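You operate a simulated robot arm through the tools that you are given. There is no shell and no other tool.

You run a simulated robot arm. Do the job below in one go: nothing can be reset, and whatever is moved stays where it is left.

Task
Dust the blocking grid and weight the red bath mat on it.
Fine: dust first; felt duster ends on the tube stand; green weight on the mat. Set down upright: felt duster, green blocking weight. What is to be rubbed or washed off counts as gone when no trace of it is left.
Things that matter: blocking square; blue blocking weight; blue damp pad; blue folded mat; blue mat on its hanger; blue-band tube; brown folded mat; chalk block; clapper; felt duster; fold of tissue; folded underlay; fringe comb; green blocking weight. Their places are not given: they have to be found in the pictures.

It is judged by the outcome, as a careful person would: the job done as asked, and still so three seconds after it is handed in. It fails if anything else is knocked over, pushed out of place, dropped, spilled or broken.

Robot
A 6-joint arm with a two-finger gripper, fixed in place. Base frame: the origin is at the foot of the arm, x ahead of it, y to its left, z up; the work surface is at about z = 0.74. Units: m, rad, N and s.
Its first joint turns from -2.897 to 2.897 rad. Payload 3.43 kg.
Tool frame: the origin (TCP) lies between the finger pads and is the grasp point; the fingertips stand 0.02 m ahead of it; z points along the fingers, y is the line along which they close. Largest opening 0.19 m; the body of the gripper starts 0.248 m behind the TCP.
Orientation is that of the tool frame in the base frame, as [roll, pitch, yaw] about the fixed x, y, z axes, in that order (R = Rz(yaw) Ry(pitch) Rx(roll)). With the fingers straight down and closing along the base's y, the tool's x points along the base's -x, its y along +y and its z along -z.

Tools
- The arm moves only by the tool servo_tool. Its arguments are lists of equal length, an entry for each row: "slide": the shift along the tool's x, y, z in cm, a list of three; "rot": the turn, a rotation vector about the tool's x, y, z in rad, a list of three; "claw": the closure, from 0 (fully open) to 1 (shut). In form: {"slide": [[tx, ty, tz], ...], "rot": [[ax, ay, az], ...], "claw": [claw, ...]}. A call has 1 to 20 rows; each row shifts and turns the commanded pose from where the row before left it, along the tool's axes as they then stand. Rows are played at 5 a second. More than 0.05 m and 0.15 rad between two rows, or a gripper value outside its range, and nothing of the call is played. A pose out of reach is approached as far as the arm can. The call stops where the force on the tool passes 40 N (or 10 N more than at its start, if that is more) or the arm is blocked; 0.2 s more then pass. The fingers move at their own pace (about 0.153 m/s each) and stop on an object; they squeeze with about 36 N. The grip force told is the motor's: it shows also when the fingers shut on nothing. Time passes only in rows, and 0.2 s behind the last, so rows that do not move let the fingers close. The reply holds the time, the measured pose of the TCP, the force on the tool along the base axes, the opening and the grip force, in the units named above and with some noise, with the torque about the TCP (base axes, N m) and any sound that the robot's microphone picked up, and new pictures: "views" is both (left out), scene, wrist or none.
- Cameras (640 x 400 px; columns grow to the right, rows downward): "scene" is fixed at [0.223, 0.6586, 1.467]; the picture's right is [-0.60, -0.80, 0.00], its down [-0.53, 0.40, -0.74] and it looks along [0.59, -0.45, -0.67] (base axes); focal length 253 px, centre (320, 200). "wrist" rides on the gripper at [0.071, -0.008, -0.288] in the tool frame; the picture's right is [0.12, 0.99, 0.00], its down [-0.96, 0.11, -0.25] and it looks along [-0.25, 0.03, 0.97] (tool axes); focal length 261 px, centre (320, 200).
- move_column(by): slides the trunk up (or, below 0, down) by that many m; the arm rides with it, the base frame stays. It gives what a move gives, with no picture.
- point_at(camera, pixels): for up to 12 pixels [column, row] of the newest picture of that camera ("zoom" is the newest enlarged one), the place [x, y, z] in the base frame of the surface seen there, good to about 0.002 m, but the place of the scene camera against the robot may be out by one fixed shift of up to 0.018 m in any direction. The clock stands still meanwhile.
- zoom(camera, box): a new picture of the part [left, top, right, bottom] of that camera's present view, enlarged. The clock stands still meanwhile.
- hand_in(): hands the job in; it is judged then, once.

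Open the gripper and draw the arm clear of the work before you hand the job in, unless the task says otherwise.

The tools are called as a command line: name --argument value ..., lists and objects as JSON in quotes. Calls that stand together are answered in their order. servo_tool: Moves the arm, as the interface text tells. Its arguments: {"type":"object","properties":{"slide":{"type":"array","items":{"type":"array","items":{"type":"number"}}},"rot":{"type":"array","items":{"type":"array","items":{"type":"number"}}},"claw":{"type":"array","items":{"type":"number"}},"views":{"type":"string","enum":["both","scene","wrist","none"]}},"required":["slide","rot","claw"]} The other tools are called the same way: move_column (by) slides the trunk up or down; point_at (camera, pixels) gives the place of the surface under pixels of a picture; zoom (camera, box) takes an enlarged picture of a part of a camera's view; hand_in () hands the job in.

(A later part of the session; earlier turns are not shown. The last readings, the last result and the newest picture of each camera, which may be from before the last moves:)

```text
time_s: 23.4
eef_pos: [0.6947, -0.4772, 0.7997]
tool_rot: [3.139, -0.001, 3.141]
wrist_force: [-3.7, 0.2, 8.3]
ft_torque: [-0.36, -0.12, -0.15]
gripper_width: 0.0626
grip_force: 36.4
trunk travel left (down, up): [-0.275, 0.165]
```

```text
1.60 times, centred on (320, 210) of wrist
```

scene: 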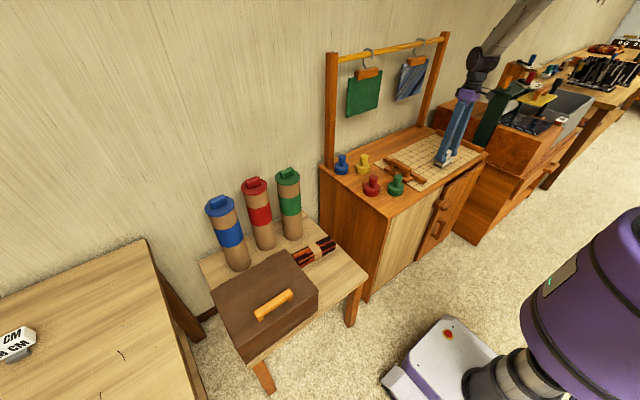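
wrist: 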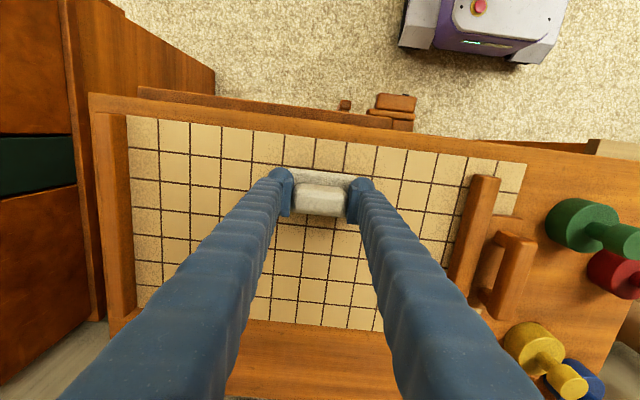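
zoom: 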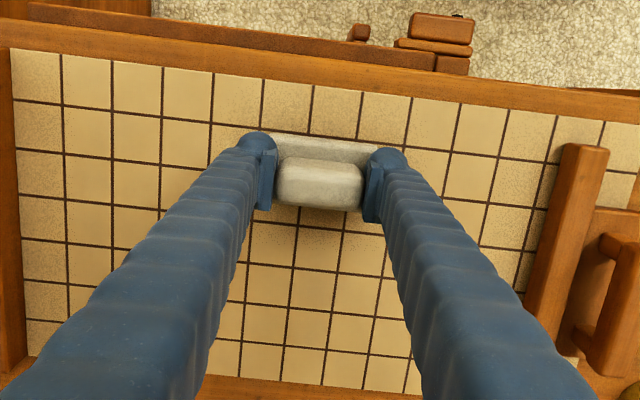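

The grid looks clean in both zooms. I lift the duster and move it aside to check the whole patch.

servo_tool --slide '[[0, 0, -1], [0, 0, -4], [0, 0, -5], [0, 0, -5], [0, 5, 0], [0, 5, 0], [0, 5, 0], [0, 5, 0], [0, 0, 0]]' --rot '[[0, 0, 0], [0, 0, 0], [0, 0, 0], [0, 0, 0], [0, 0, 0], [0, 0, 0], [0, 0, 0], [0, 0, 0], [0, 0, 0]]' --claw '[0.8, 0.8, 0.8, 0.8, 0.8, 0.8, 0.8, 0.8, 0.8]'

zoom --camera "scene" --box '[405, 135, 465, 180]'

zoom --camera "wrist" --box '[40, 60, 280, 240]'

```text
time_s: 25.4
eef_pos: [0.6973, -0.2747, 0.9485]
tool_rot: [-3.141, -0.002, -3.138]
wrist_force: [-0.4, 0.8, -1.4]
ft_torque: [-0.15, 0.0, 0.01]
gripper_width: 0.0623
grip_force: 36.0
trunk travel left (down, up): [-0.275, 0.165]
```

scene: 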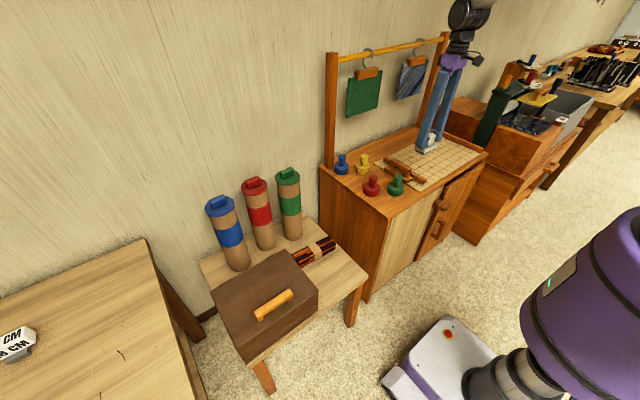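
wrist: 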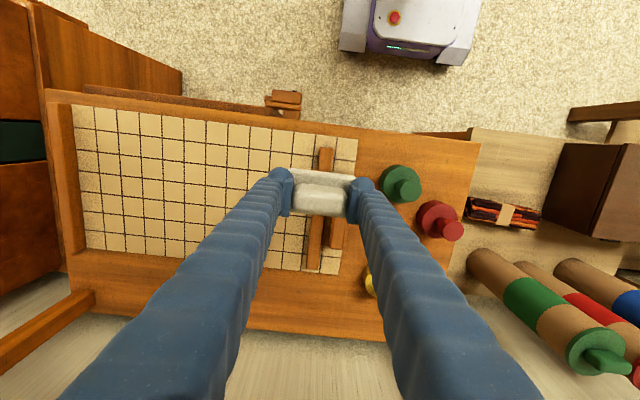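

```text
8.89 times, centred on (435, 158) of scene
```

zoom: 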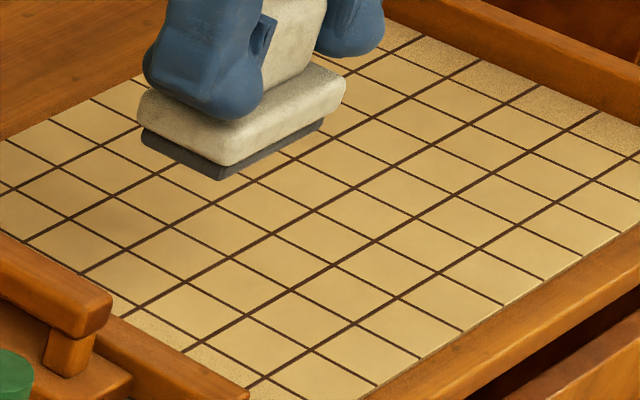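

```text
2.22 times, centred on (160, 150) of wrist
```

zoom: 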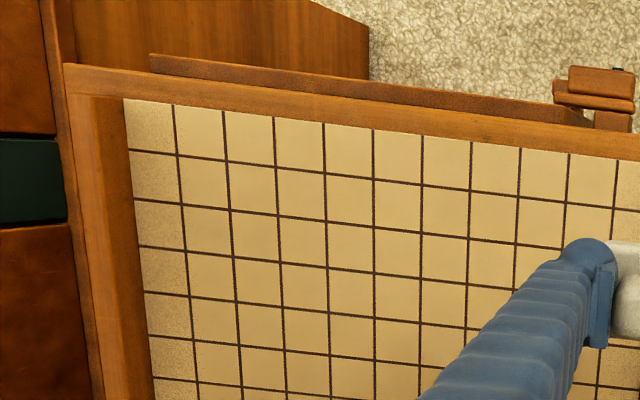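

The visible cells are clean. I carry the duster on toward the stand and check the rest of the grid on the way.

servo_tool --slide '[[0, 4, -3], [0, 5, 0], [0, 5, 0], [0, 5, 0], [0, 5, 0]]' --rot '[[0, 0, 0], [0, 0, 0], [0, 0, 0], [0, 0, 0], [0, 0, 0]]' --claw '[0.8, 0.8, 0.8, 0.8, 0.8]'

zoom --camera "scene" --box '[385, 130, 475, 190]'

zoom --camera "wrist" --box '[0, 60, 280, 260]'

```text
time_s: 26.6
eef_pos: [0.6974, -0.0359, 0.9797]
tool_rot: [-3.142, -0.001, -3.14]
wrist_force: [1.5, -0.1, -1.8]
ft_torque: [-0.03, 0.02, -0.01]
gripper_width: 0.0622
grip_force: 35.7
trunk travel left (down, up): [-0.275, 0.165]
```

scene: 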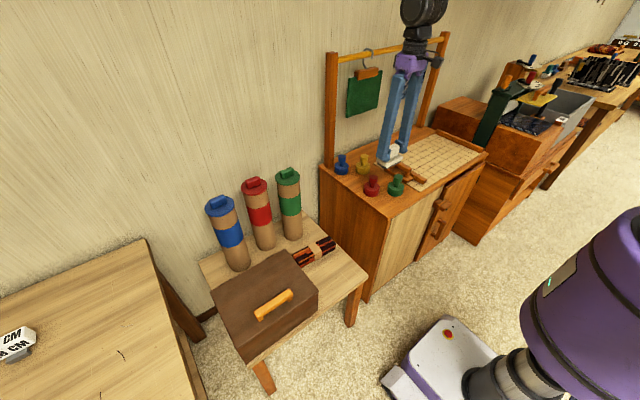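
wrist: 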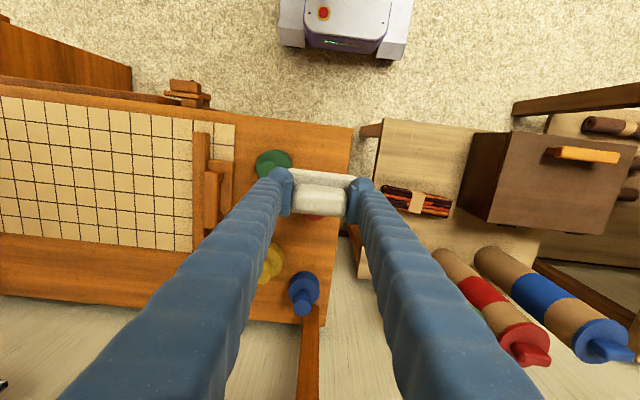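

```text
6.67 times, centred on (430, 160) of scene
```

zoom: 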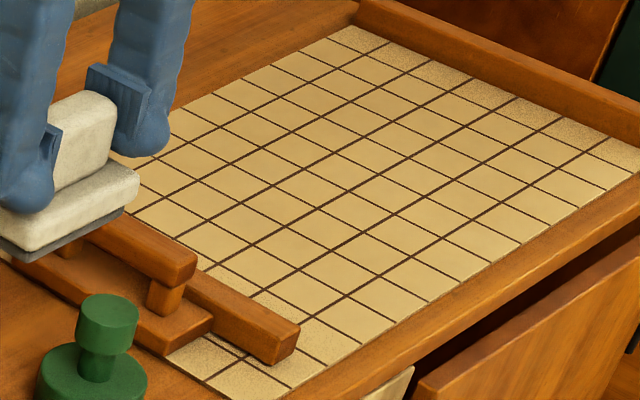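

```text
2.00 times, centred on (140, 160) of wrist
```

zoom: 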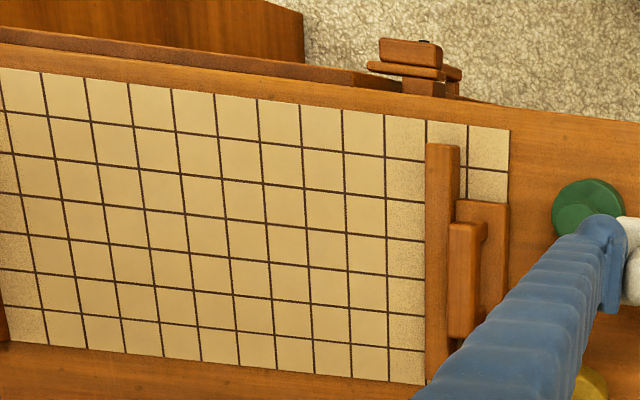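

The grid is clean in both views. I return the duster to its former spot on the stand at (0.646, 0.244), stopping just above.

servo_tool --slide '[[0, 5, 0], [0, 5, 0], [0, 5, 0], [0, 5, 0], [2.5, 4, 0], [2.5, 4, 0], [0, 0, 0], [0, 0, 5], [0, 0, 5], [0, 0, 5], [0, 0, 5], [0, 0, 5], [0, 0, 5], [0, 0, 5], [0, 0, 4], [0, 0, 2]]' --rot '[[0, 0, 0], [0, 0, 0], [0, 0, 0], [0, 0, 0], [0, 0, 0], [0, 0, 0], [0, 0, -0.11], [0, 0, 0], [0, 0, 0], [0, 0, 0], [0, 0, 0], [0, 0, 0], [0, 0, 0], [0, 0, 0], [0, 0, 0], [0, 0, 0]]' --claw '[0.8, 0.8, 0.8, 0.8, 0.8, 0.8, 0.8, 0.8, 0.8, 0.8, 0.8, 0.8, 0.8, 0.8, 0.8, 0.8]'

```text
time_s: 30.0
eef_pos: [0.6471, 0.2459, 0.5702]
tool_rot: [-3.141, 0.001, -3.031]
wrist_force: [0.2, -0.2, -1.7]
ft_torque: [-0.02, 0.01, -0.04]
gripper_width: 0.0623
grip_force: 36.1
trunk travel left (down, up): [-0.275, 0.165]
```

scene: 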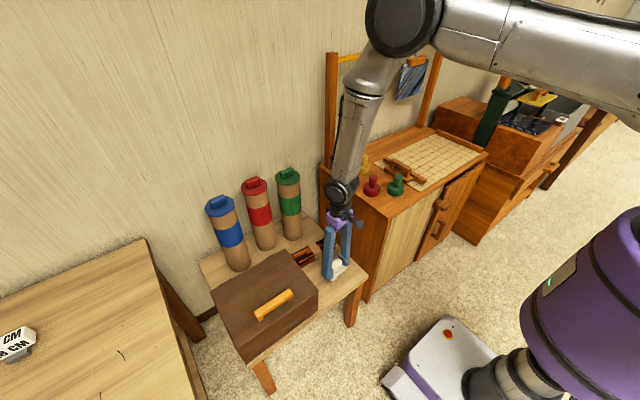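
wrist: 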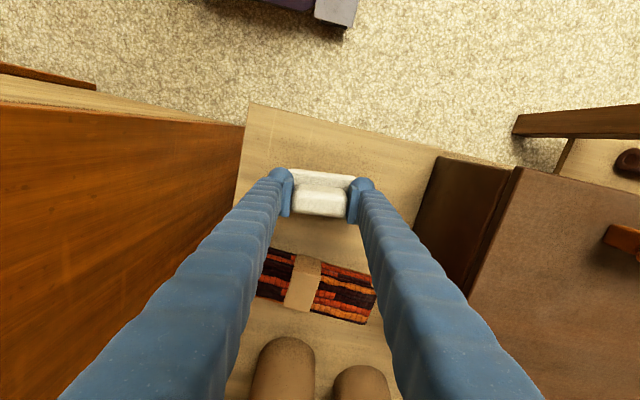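

The duster is about 1.2 cm above the stand, clear of the folded mat and box. I lower it gently until contact.

servo_tool --slide '[[0, 0, 0.7], [0, 0, 0.3], [0, 0, 0.2]]' --rot '[[0, 0, 0], [0, 0, 0], [0, 0, 0]]' --claw '[0.8, 0.8, 0.8]' --views "none"

```text
time_s: 30.8
eef_pos: [0.6463, 0.2447, 0.5582]
tool_rot: [-3.14, -0.001, -3.03]
wrist_force: [-0.1, 0.1, -2.5]
ft_torque: [0.02, -0.01, 0.0]
gripper_width: 0.0624
grip_force: 36.2
trunk travel left (down, up): [-0.275, 0.165]
```

No contact force yet at z 0.558; one more millimetre or two.

servo_tool --slide '[[0, 0, 0.15], [0, 0, 0.15]]' --rot '[[0, 0, 0], [0, 0, 0]]' --claw '[0.8, 0.8]' --views "none"

```text
time_s: 31.4
eef_pos: [0.6469, 0.2441, 0.5553]
tool_rot: [-3.142, 0.0, -3.03]
wrist_force: [-1.1, 1.0, 0.1]
ft_torque: [-0.03, 0.0, 0.0]
gripper_width: 0.0622
grip_force: 36.4
trunk travel left (down, up): [-0.275, 0.165]
```

Light contact now shows. I settle it 1 mm more, open the fingers, and rise straight up.

servo_tool --slide '[[0, 0, 0.1], [0, 0, 0], [0, 0, 0], [0, 0, 0], [0, 0, 0], [0, 0, -3], [0, 0, -5], [0, 0, -5], [0, 0, -5], [0, 0, -5], [0, 0, -5]]' --rot '[[0, 0, 0], [0, 0, 0], [0, 0, 0], [0, 0, 0], [0, 0, 0], [0, 0, 0], [0, 0, 0], [0, 0, 0], [0, 0, 0], [0, 0, 0], [0, 0, 0.11]]' --claw '[0.8, 0.5, 0.3, 0.2, 0.2, 0.2, 0, 0, 0, 0, 0]'

zoom --camera "scene" --box '[190, 150, 390, 370]'

```text
time_s: 33.8
eef_pos: [0.6431, 0.2413, 0.8342]
tool_rot: [3.141, 0.001, -3.141]
wrist_force: [-1.0, 0.6, 0.4]
ft_torque: [-0.02, -0.06, -0.01]
gripper_width: 0.1901
grip_force: 0.1
trunk travel left (down, up): [-0.275, 0.165]
```

scene: 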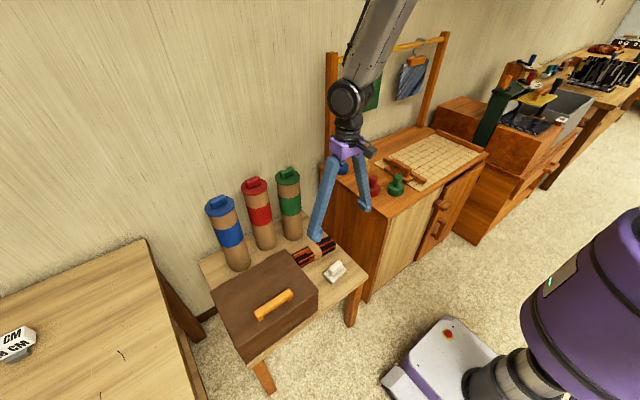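
wrist: 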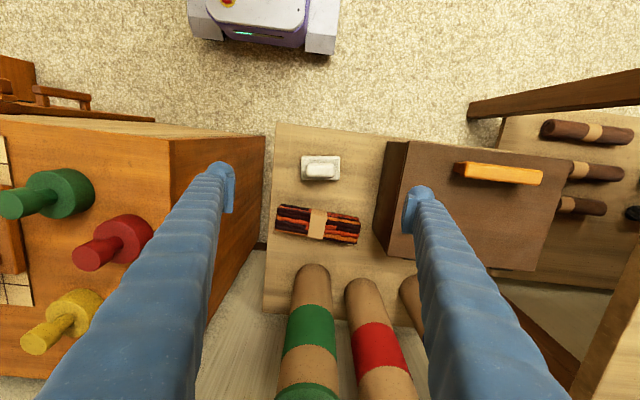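

```text
1.82 times, centred on (290, 260) of scene
```

zoom: 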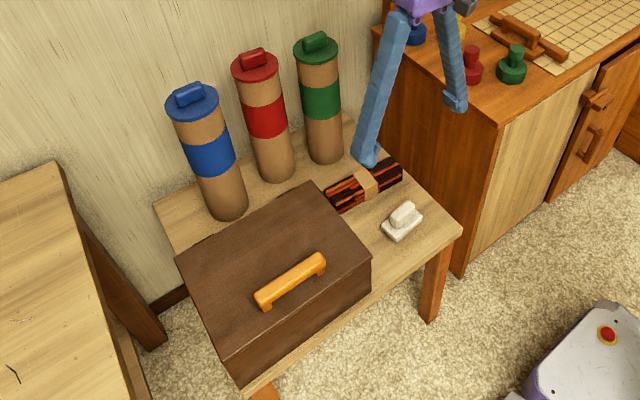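

The duster stands upright on the stand at (320,167). Next I look for the red mat: I move over the box to inspect its handle and hinges.

servo_tool --slide '[[0, 5, -3], [0, 5, 0], [1, 4.8, 0], [1, 4.8, 0], [1, 4.8, 0], [1, 4.8, 0]]' --rot '[[0, 0, 0], [0, 0, 0], [0, 0, 0], [0, 0, 0], [0, 0, 0], [0, 0, 0]]' --claw '[0, 0, 0, 0, 0, 0]'

```text
refused: row 1 steps farther than a row can; nothing moved
```

The first row was too long; I shorten it.

servo_tool --slide '[[0, 4, -3], [0, 5, 0], [1, 4.8, 0], [1, 4.8, 0], [1, 4.8, 0], [1, 4.8, 0], [0, 1, 0]]' --rot '[[0, 0, 0], [0, 0, 0], [0, 0, 0], [0, 0, 0], [0, 0, 0], [0, 0, 0], [0, 0, 0]]' --claw '[0, 0, 0, 0, 0, 0, 0]'

zoom --camera "wrist" --box '[220, 120, 420, 280]'

```text
time_s: 35.4
eef_pos: [0.6065, 0.5365, 0.8631]
tool_rot: [3.141, 0.0, -3.141]
wrist_force: [-0.5, 0.5, -0.6]
ft_torque: [-0.1, -0.05, -0.04]
gripper_width: 0.1898
grip_force: 0.0
trunk travel left (down, up): [-0.275, 0.165]
```

scene: 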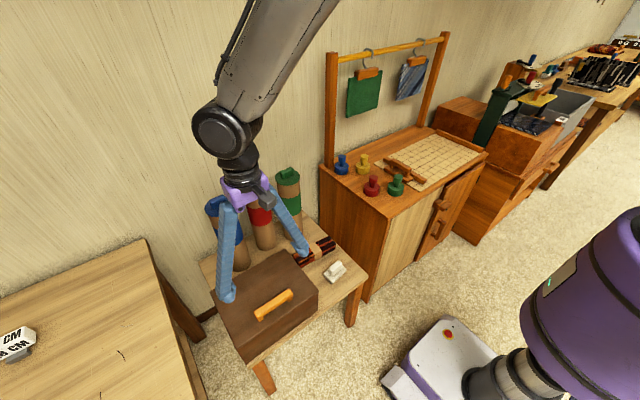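
wrist: 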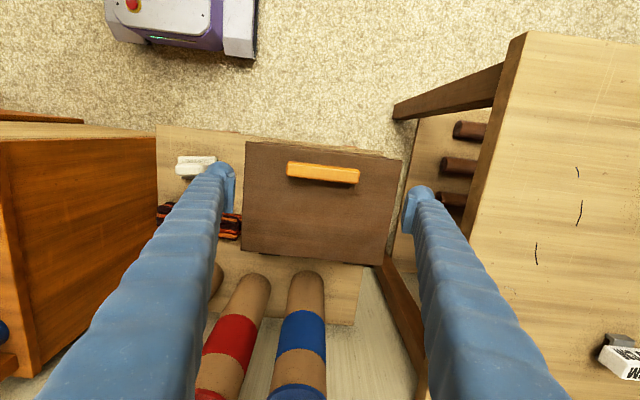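

```text
2.50 times, centred on (320, 200) of wrist
```

zoom: 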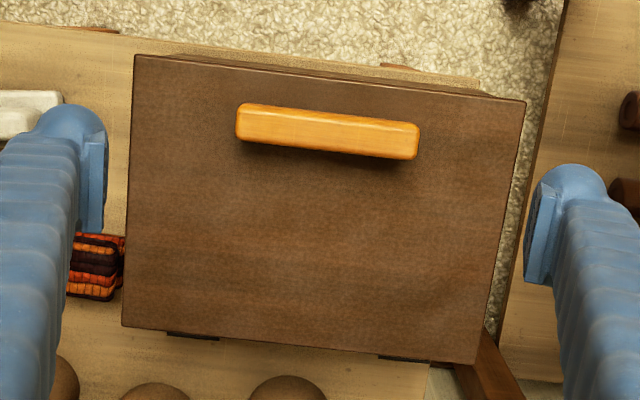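

point_at --camera "wrist" --pixels '[[288, 168], [358, 178], [323, 172], [290, 178], [323, 168], [323, 180], [250, 143], [399, 162], [244, 248], [381, 262], [275, 253], [368, 246]]'

zoom --camera "scene" --box '[240, 280, 310, 330]'

```text
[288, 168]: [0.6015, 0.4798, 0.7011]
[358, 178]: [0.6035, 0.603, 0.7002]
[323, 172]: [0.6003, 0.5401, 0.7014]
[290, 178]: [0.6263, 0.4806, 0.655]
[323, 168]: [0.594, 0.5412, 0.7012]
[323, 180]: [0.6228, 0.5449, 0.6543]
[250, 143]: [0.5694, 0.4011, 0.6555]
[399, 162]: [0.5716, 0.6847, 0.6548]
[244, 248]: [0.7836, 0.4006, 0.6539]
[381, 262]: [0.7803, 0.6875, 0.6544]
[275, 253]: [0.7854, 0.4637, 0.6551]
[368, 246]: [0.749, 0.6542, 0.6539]
```

```text
8.00 times, centred on (275, 305) of scene
```

zoom: 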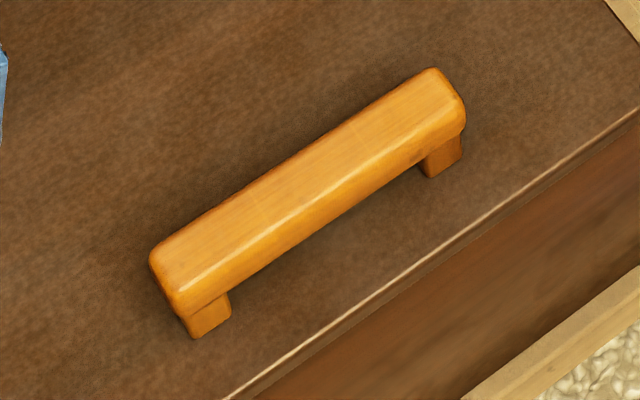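

The handle bar runs y 0.479–0.604 at x 0.6015, top z 0.701; the lid hinges at about x 0.787, z 0.645. I pinch the bar by its two ends so that it can pivot between the pads.

servo_tool --slide '[[0.5, 0.5, 0], [0, 0, 5], [0, 0, 5], [0, 0, 5], [0, 0, 2.1], [0, 0, 0], [0, 0, 0], [0, 0, 0], [0, 0, 0]]' --rot '[[0, 0, 0], [0, 0, 0], [0, 0, 0], [0, 0, 0], [0, 0, 0], [0, 0, 0], [0, 0, 0], [0, 0, 0], [0, 0, 0]]' --claw '[0, 0, 0, 0, 0, 0.2, 0.5, 0.5, 0.5]'

```text
time_s: 37.4
eef_pos: [0.6004, 0.5406, 0.6916]
tool_rot: [-3.139, 0.0, -3.14]
wrist_force: [3.2, -12.8, -1.5]
ft_torque: [-0.27, -0.09, 0.32]
gripper_width: 0.1312
grip_force: 45.8
trunk travel left (down, up): [-0.275, 0.165]
```

scene: 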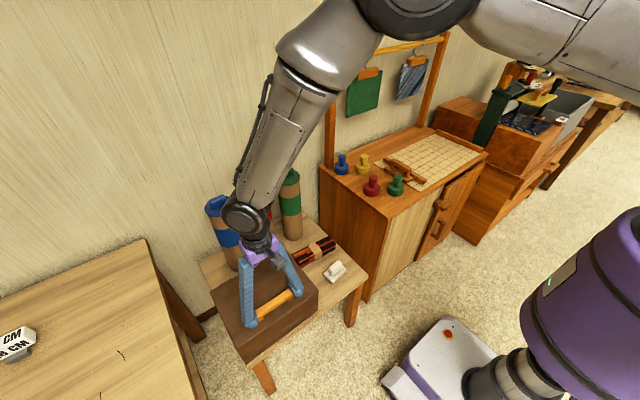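
wrist: 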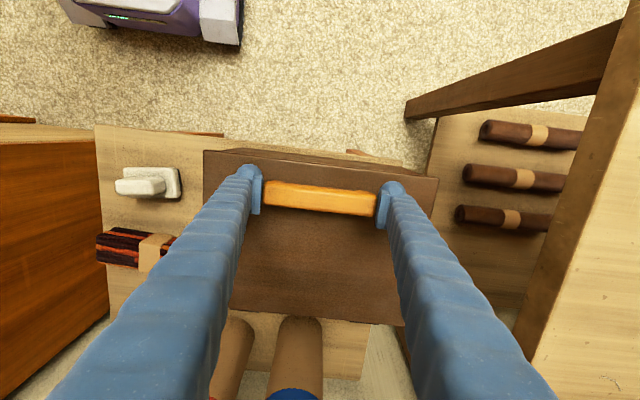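

The pads show 0.131 m opening with -12.8 N sideways, so the grip is slightly off centre toward +y. I let it settle with a 1.5 mm shift in -y.

servo_tool --slide '[[0, -0.15, 0], [0, 0, 0], [0, 0, 0]]' --rot '[[0, 0, 0], [0, 0, 0], [0, 0, 0]]' --claw '[0.5, 0.5, 0.5]' --views "none"

```text
time_s: 38.2
eef_pos: [0.5998, 0.5414, 0.692]
tool_rot: [3.141, -0.001, -3.141]
wrist_force: [-6.0, 1.9, -7.3]
ft_torque: [0.04, 1.01, -0.16]
gripper_width: 0.1311
grip_force: 45.0
trunk travel left (down, up): [-0.275, 0.165]
```

The sideways force is gone. I now lift along the lid's hinge arc to about 22° and look.

servo_tool --slide '[[-0.37, 0, -1.2], [-0.37, 0, -1.2], [-0.53, 0, -1.13], [-0.53, 0, -1.13], [-0.67, 0, -1.05], [-0.67, 0, -1.05]]' --rot '[[0, 0, 0], [0, 0, 0], [0, 0, 0], [0, 0, 0], [0, 0, 0], [0, 0, 0]]' --claw '[0.5, 0.5, 0.5, 0.5, 0.5, 0.5]'

```text
time_s: 39.6
eef_pos: [0.6324, 0.5407, 0.7605]
tool_rot: [-3.141, -0.001, -3.14]
wrist_force: [-12.1, 6.2, -0.3]
ft_torque: [0.78, 0.98, -0.07]
gripper_width: 0.1293
grip_force: 45.2
trunk travel left (down, up): [-0.275, 0.165]
```

scene: 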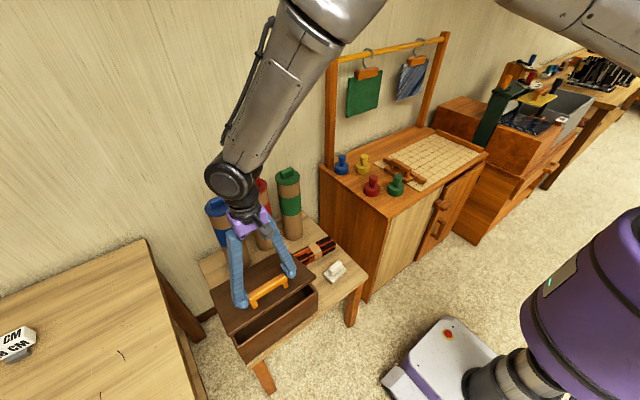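
wrist: 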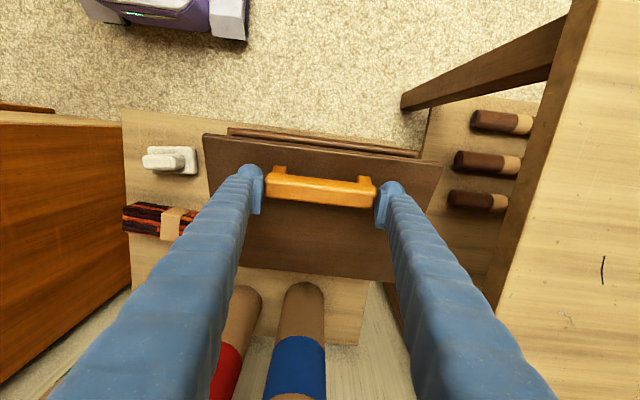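

The lid is rising cleanly (edge visible at (275,320) in the scene). The load shows a slight push outward, so I correct the radius by 2 mm and continue to about 45°.

servo_tool --slide '[[-0.7, 0, -0.98], [-0.7, 0, -0.98], [-0.86, 0, -0.87], [-0.86, 0, -0.87], [-0.98, 0, -0.74], [-0.98, 0, -0.74]]' --rot '[[0, 0, 0], [0, 0, 0], [0, 0, 0], [0, 0, 0], [0, 0, 0], [0, 0, 0]]' --claw '[0.5, 0.5, 0.5, 0.5, 0.5, 0.5]'

zoom --camera "scene" --box '[200, 220, 360, 370]'

```text
time_s: 41.0
eef_pos: [0.6847, 0.5402, 0.8126]
tool_rot: [3.14, -0.002, 3.14]
wrist_force: [-5.3, 20.2, -5.0]
ft_torque: [1.02, 1.01, -0.35]
gripper_width: 0.1291
grip_force: 44.8
trunk travel left (down, up): [-0.275, 0.165]
```

scene: 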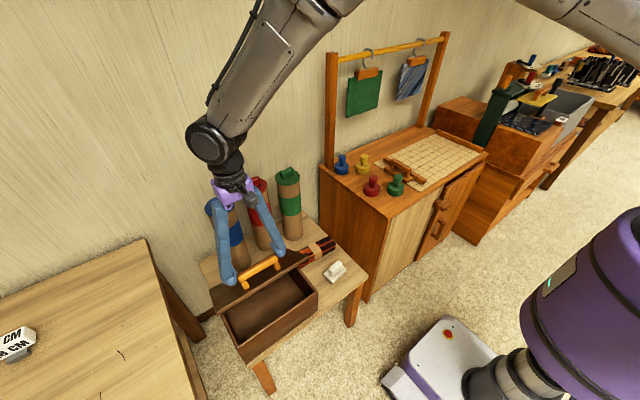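
wrist: 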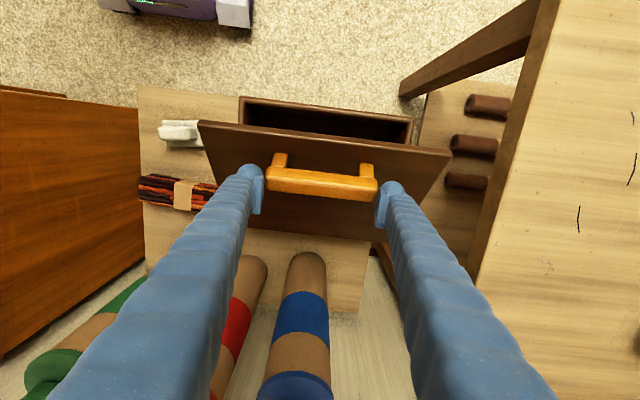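

```text
2.67 times, centred on (280, 295) of scene
```

zoom: 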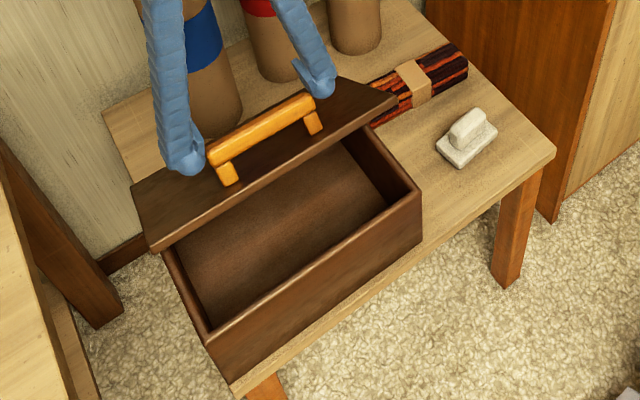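

The lid is at about 45° and the box interior looks empty. I zoom in closer to be sure about its back part.

zoom --camera "scene" --box '[235, 260, 320, 340]'

point_at --camera "scene" --pixels '[[275, 300], [285, 285], [300, 285], [250, 315], [262, 330], [290, 310]]'

```text
5.00 times, centred on (278, 300) of scene
```

zoom: 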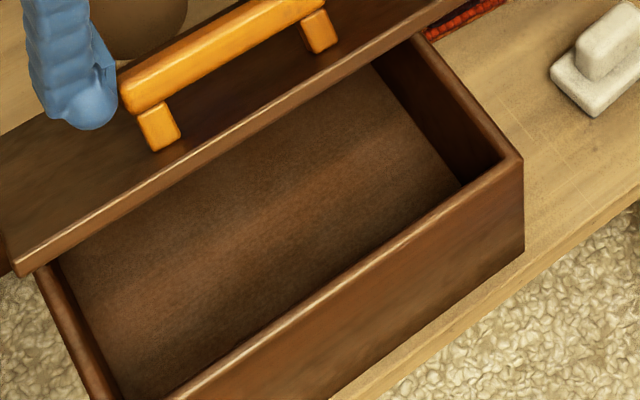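

```text
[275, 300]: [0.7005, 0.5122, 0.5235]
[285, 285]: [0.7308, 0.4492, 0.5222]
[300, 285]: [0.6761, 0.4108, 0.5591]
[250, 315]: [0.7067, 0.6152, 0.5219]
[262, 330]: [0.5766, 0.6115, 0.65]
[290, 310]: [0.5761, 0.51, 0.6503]
```

Floor points (z≈0.522) reach back to x 0.73, so the box holds no mat. I close the lid by retracing the arc.

servo_tool --slide '[[0, 0.15, 0], [0.98, 0, 0.74], [0.98, 0, 0.74], [0.86, 0, 0.87], [0.86, 0, 0.87], [0.7, 0, 0.98], [0.7, 0, 0.98], [0.67, 0, 1.05], [0.67, 0, 1.05], [0.53, 0, 1.13], [0.53, 0, 1.13], [0.37, 0, 1.2], [0.37, 0, 1.1]]' --rot '[[0, 0, 0], [0, 0, 0], [0, 0, 0], [0, 0, 0], [0, 0, 0], [0, 0, 0], [0, 0, 0], [0, 0, 0], [0, 0, 0], [0, 0, 0], [0, 0, 0], [0, 0, 0], [0, 0, 0]]' --claw '[0.5, 0.5, 0.5, 0.5, 0.5, 0.5, 0.5, 0.5, 0.5, 0.5, 0.5, 0.5, 0.5]'

```text
time_s: 43.9
eef_pos: [0.6044, 0.5404, 0.6985]
tool_rot: [3.138, 0.002, -3.14]
wrist_force: [-4.7, -3.0, 17.0]
ft_torque: [-1.82, 0.68, -0.15]
gripper_width: 0.1293
grip_force: 44.6
trunk travel left (down, up): [-0.275, 0.165]
stopped in row 13: the force on the tool passed its limit at 42 N (the readings are from after the stop); the commanded pose is now the measured one
```

scene: 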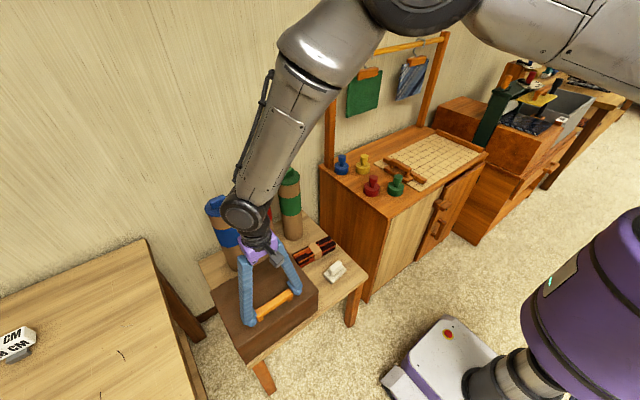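
wrist: 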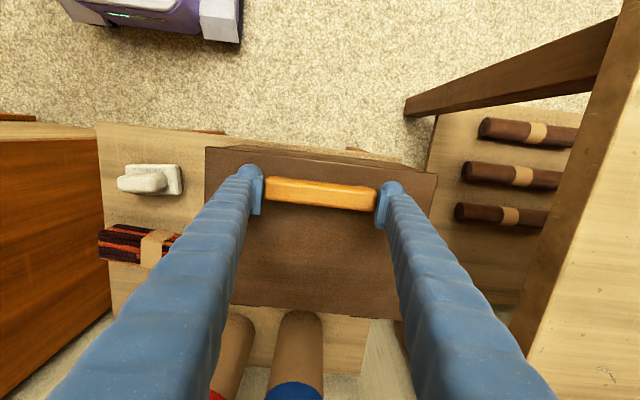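

The lid has come down on the box; the stop is its closing contact. I open the fingers and rise, then check the lid, box, and stand.

servo_tool --slide '[[0, 0, 0], [0, 0, 0], [0, 0, 0], [0, 0, -3], [0, 0, -5], [0, 0, -5], [0, 0, -5]]' --rot '[[0, 0, 0], [0, 0, 0], [0, 0, 0], [0, 0, 0], [0, 0, 0], [0, 0, 0], [0, 0, 0]]' --claw '[0.2, 0, 0, 0, 0, 0, 0]'

point_at --camera "wrist" --pixels '[[288, 168], [358, 178], [323, 172], [250, 143], [399, 162], [244, 248], [381, 262]]'

zoom --camera "scene" --box '[190, 150, 390, 370]'

```text
time_s: 45.5
eef_pos: [0.6044, 0.5427, 0.8769]
tool_rot: [3.141, 0.002, -3.142]
wrist_force: [-0.2, 1.0, 0.1]
ft_torque: [0.0, 0.01, 0.02]
gripper_width: 0.1901
grip_force: 0.1
trunk travel left (down, up): [-0.275, 0.165]
```

scene: 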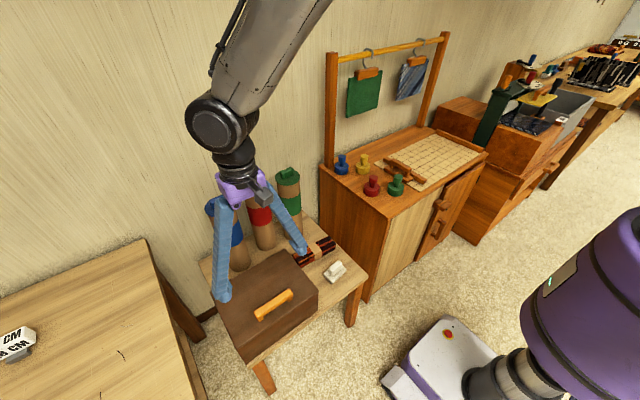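
wrist: 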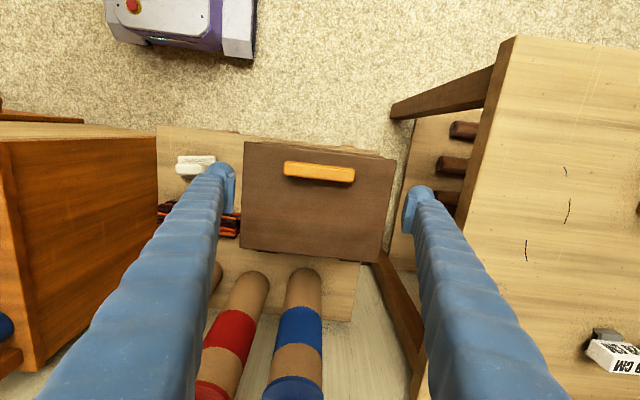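

```text
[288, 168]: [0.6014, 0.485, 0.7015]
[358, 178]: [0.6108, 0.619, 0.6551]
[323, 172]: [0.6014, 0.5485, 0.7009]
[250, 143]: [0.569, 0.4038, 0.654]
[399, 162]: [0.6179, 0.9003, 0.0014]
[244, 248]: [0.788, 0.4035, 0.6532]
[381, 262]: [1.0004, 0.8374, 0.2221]
```

```text
1.82 times, centred on (290, 260) of scene
```

zoom: 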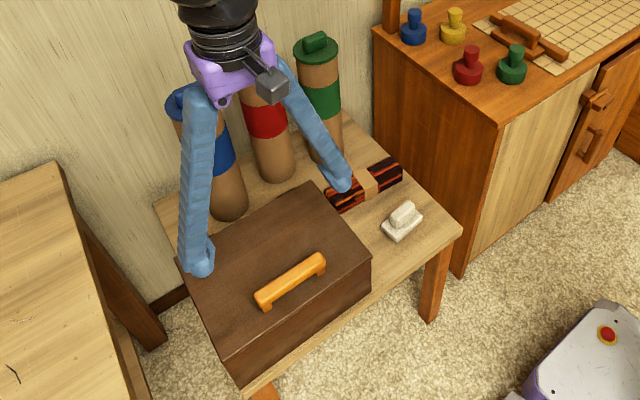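

The box is closed and in its old place. The remaining hiding place is the cabinet with the latched door, so I go to the front of it and tilt the tool to look at the latch with the wrist camera.

servo_tool --slide '[[0, 0, -5], [0, -5, 0], [0, -5, 0], [0, -5, 0], [0, -5, 0], [0, -5, 0], [0, -5, 0], [0, -5, 0], [0, -5, 0], [0, -5, 0], [0, -5, 0], [0, -5, 0], [0, -5, 0], [0, -5, 0], [0, -5, 0], [0, -5, 0], [0, -5, 0], [0, -5, 0], [0, -5, 0]]' --rot '[[0, 0, 0], [0, 0, 0], [0, 0, 0], [0, 0, 0], [0, 0, 0], [0, 0, 0], [0, 0, 0], [0, 0, 0], [0, 0, 0], [0, 0, 0], [0, 0, 0], [0, 0, 0], [0, 0, 0], [0, 0, 0], [0, 0, 0], [0, 0, 0], [0, 0, 0], [0, 0, 0], [0, 0, 0]]' --claw '[0, 0, 0, 0, 0, 0, 0, 0, 0, 0, 0, 0, 0, 0, 0, 0, 0, 0, 0]' --views "none"

servo_tool --slide '[[4, 0, 0], [0, 0, 0], [0, 0, 0], [0, 0, 0], [0, 0, 0], [0, 0, 0], [0, 0, 0]]' --rot '[[0, 0, 0], [0, -0.13, 0], [0, -0.13, 0], [0, -0.13, 0], [0, -0.13, 0], [0, -0.13, 0], [0, -0.13, 0]]' --claw '[0, 0, 0, 0, 0, 0, 0]'

```text
time_s: 49.5
eef_pos: [0.6044, -0.3593, 0.9251]
tool_rot: [3.14, 0.001, -3.141]
wrist_force: [-0.3, -0.3, 0.8]
ft_torque: [-0.01, 0.0, 0.02]
gripper_width: 0.1904
grip_force: 0.1
trunk travel left (down, up): [-0.275, 0.165]
```

```text
time_s: 51.1
eef_pos: [0.5756, -0.3558, 0.9403]
tool_rot: [3.063, 0.678, 3.107]
wrist_force: [0.1, -1.0, 0.5]
ft_torque: [0.19, -0.02, 0.18]
gripper_width: 0.1898
grip_force: 0.1
out of reach, approached as far as the arm can: row 4, 5, 7
trunk travel left (down, up): [-0.275, 0.165]
```

scene: 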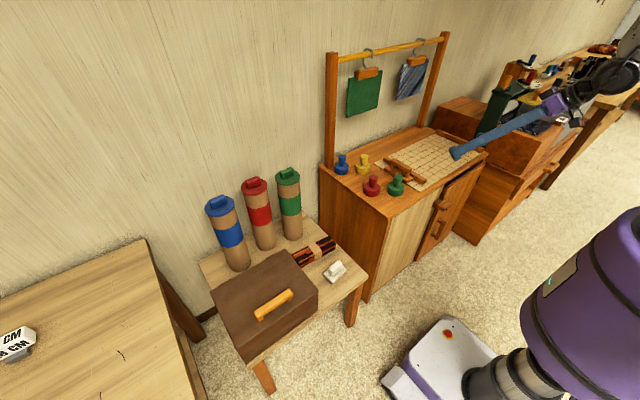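
wrist: 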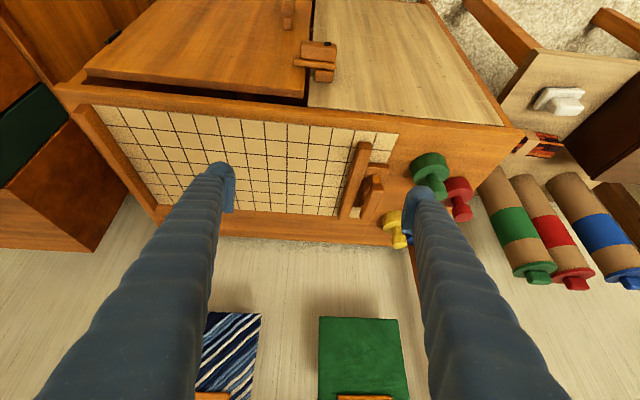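

The tilted view shows the cabinet front: door at left, latch at (318,58), handle at (288,12), pale panel at right. I zoom in on it.

zoom --camera "wrist" --box '[240, 0, 400, 110]'

zoom --camera "wrist" --box '[60, 0, 420, 130]'

point_at --camera "wrist" --pixels '[[318, 48], [316, 64], [322, 74], [288, 12], [300, 62], [300, 90], [100, 68], [312, 40], [400, 60], [200, 90], [270, 60], [150, 60]]'

```text
3.64 times, centred on (320, 55) of wrist
```

zoom: 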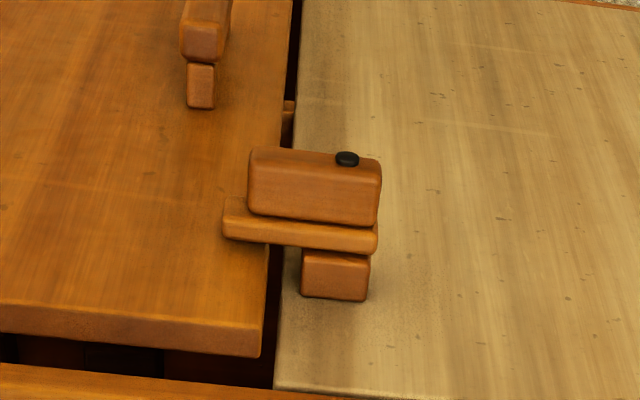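

```text
1.78 times, centred on (240, 65) of wrist
```

zoom: 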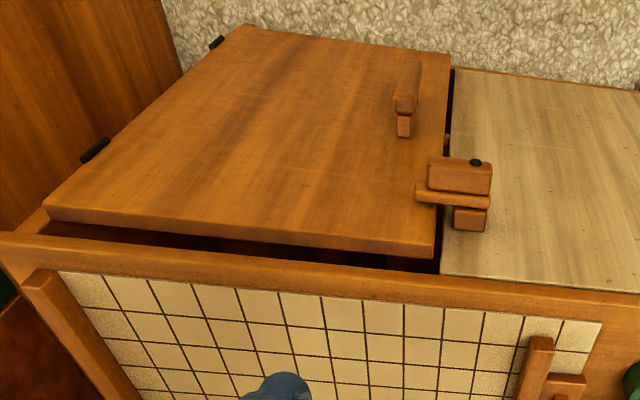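

```text
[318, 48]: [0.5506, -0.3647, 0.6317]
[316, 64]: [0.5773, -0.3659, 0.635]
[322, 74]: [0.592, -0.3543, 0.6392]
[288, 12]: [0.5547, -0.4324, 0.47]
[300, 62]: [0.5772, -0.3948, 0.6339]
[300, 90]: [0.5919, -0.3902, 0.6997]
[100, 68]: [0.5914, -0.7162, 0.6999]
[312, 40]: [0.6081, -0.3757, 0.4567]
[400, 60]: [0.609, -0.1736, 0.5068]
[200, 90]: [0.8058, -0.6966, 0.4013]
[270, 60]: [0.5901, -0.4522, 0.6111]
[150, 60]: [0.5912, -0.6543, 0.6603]
```

The latch is a turn button: pivot post at about (0.60, -0.352) on the pale panel, with its slat and knob (x≈0.55–0.58, z≈0.635) overlapping the door edge at y≈-0.38. I bring the tool back to vertical, shut the fingers, and hover over the button's free end to push it down.

servo_tool --slide '[[0, 0, 0], [0, 0, 0], [0, 0, 0], [0, 0, 0], [0, 0, 0], [0, 0, 0], [0.8, -3.3, 0], [0, 0, 5], [0, 0, 5]]' --rot '[[0, 0.13, 0], [0, 0.13, 0], [0, 0.13, 0], [0, 0.13, 0], [0, 0.13, 0], [0, 0.13, 0], [0, 0, 0], [0, 0, 0], [0, 0, 0]]' --claw '[0, 0, 0.5, 1, 1, 1, 1, 1, 1]'

zoom --camera "wrist" --box '[240, 120, 400, 240]'

```text
time_s: 53.1
eef_pos: [0.5704, -0.377, 0.8373]
tool_rot: [3.088, -0.014, -3.124]
wrist_force: [-0.3, 1.3, -0.6]
ft_torque: [-0.03, 0.07, 0.01]
gripper_width: 0.0
grip_force: 34.6
out of reach, approached as far as the arm can: row 4
trunk travel left (down, up): [-0.275, 0.165]
```

scene: 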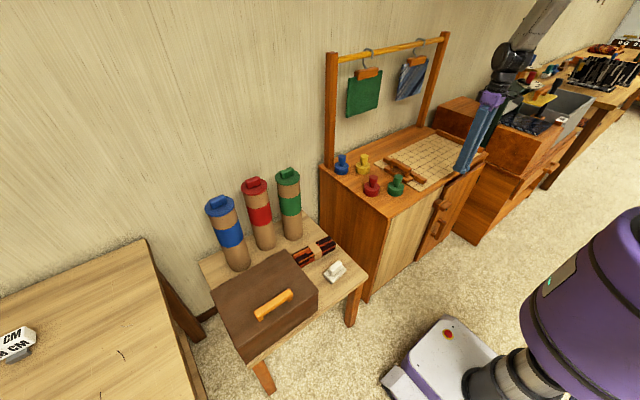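
wrist: 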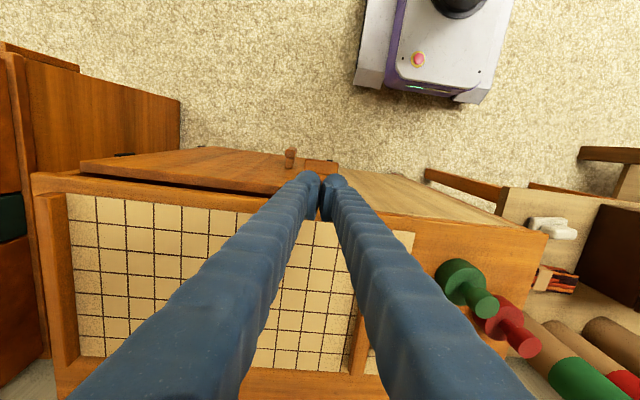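

```text
3.33 times, centred on (320, 180) of wrist
```

zoom: 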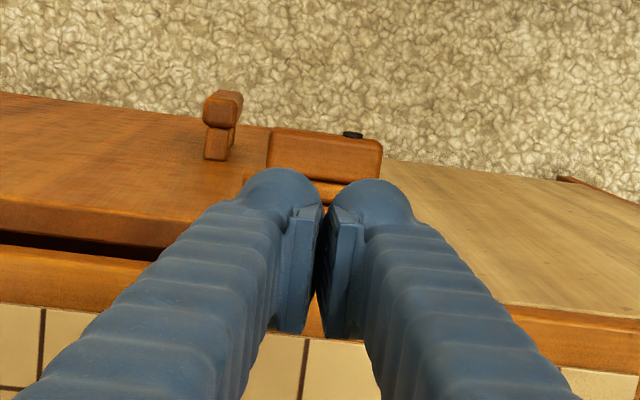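

The measured pose still lags the command; I wait a moment before judging the alignment.

servo_tool --slide '[[0, 0, 0], [0, 0, 0], [0, 0, 0]]' --rot '[[0, 0, 0], [0, 0, 0], [0, 0, 0]]' --claw '[1, 1, 1]' --views "wrist"

point_at --camera "wrist" --pixels '[[305, 163], [312, 163], [330, 163], [337, 166], [320, 165], [291, 152], [303, 166]]'

zoom --camera "wrist" --box '[270, 130, 370, 210]'

```text
time_s: 53.9
eef_pos: [0.5705, -0.3775, 0.838]
tool_rot: [3.089, -0.014, -3.124]
wrist_force: [-0.9, -0.1, 0.3]
ft_torque: [-0.01, -0.01, -0.02]
gripper_width: 0.0
grip_force: 34.1
trunk travel left (down, up): [-0.275, 0.165]
```

wrist: 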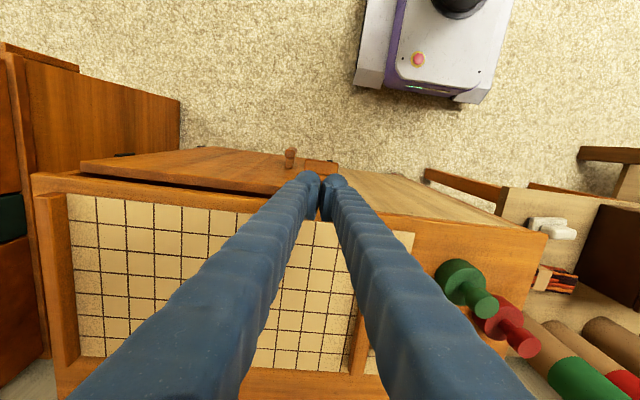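

```text
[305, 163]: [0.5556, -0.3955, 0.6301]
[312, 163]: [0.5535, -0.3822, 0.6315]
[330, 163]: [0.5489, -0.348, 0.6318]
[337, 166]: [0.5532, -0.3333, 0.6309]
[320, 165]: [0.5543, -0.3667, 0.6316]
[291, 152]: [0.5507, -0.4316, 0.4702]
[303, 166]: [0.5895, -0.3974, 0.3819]
```

```text
5.00 times, centred on (320, 170) of wrist
```

zoom: 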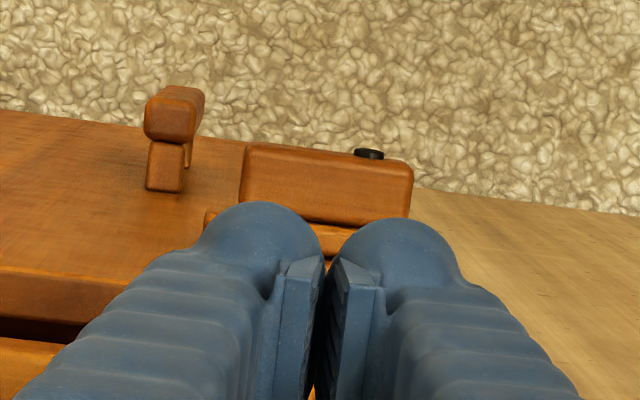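

The knob's top is at z 0.632 and spans y -0.396…-0.333, with its pivot dot at y≈-0.349. I correct the small tool tilt and come down over the free end at (0.560, -0.395), stopping just above.

servo_tool --slide '[[0, 0, 0], [1.05, -1.75, 0], [0, 0, 5], [0, 0, 5], [0, 0, 5], [0, 0, 2]]' --rot '[[0.0526, -0.014, 0.0176], [0, 0, 0], [0, 0, 0], [0, 0, 0], [0, 0, 0], [0, 0, 0]]' --claw '[1, 1, 1, 1, 1, 1]'

zoom --camera "scene" --box '[405, 160, 485, 225]'

```text
time_s: 55.3
eef_pos: [0.5617, -0.393, 0.6664]
tool_rot: [-3.141, 0.0, -3.141]
wrist_force: [0.4, -0.8, 0.1]
ft_torque: [0.04, -0.03, 0.03]
gripper_width: 0.0
grip_force: 33.5
trunk travel left (down, up): [-0.275, 0.165]
```

scene: 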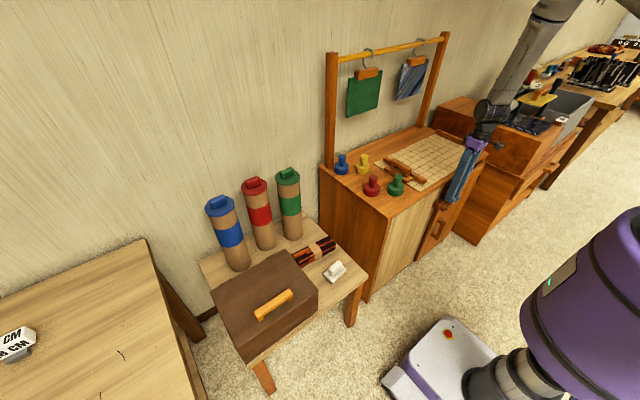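
wrist: 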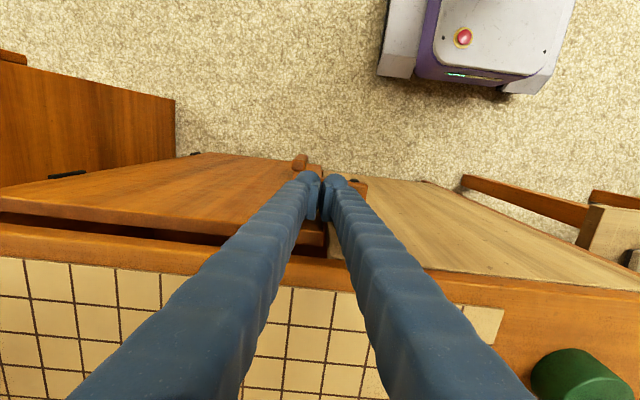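

```text
6.15 times, centred on (445, 192) of scene
```

zoom: 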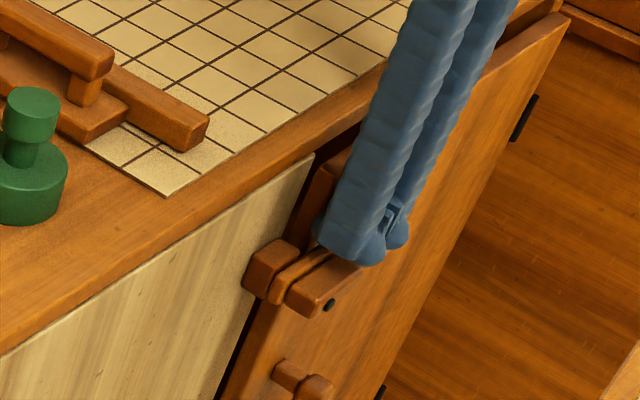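

The fingertips are right above the button's free end. I push down in 1 cm steps.

servo_tool --slide '[[0, 0, 1], [0, 0, 1], [0, 0, 1], [0, 0, 1]]' --rot '[[0, 0, 0], [0, 0, 0], [0, 0, 0], [0, 0, 0]]' --claw '[1, 1, 1, 1]'

zoom --camera "scene" --box '[405, 160, 485, 225]'

```text
time_s: 56.0
eef_pos: [0.5612, -0.3924, 0.6536]
tool_rot: [3.141, 0.002, 3.141]
wrist_force: [-9.3, 4.0, 26.8]
ft_torque: [0.11, -0.19, 0.21]
gripper_width: 0.0059
grip_force: 34.6
trunk travel left (down, up): [-0.275, 0.165]
stopped in row 3: the force on the tool passed its limit at 54 N (the readings are from after the stop); the commanded pose is now the measured one
```

scene: 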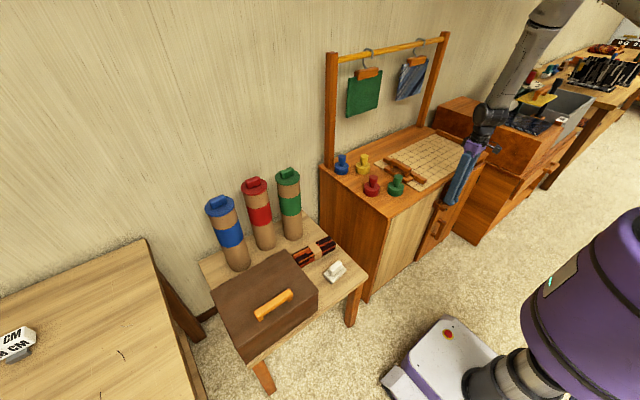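
wrist: 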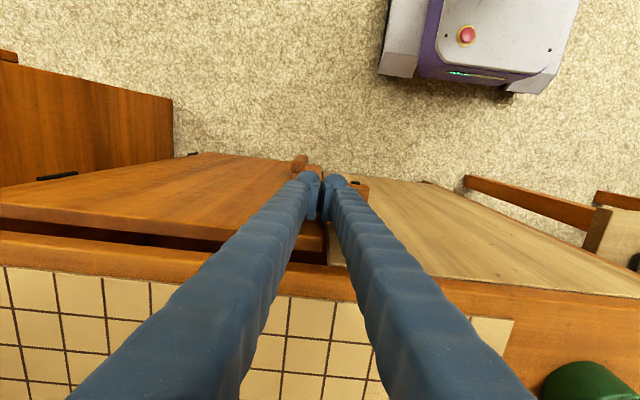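

```text
6.15 times, centred on (445, 192) of scene
```

zoom: 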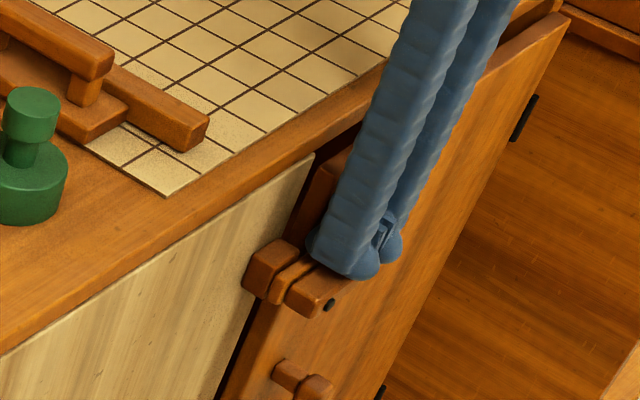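

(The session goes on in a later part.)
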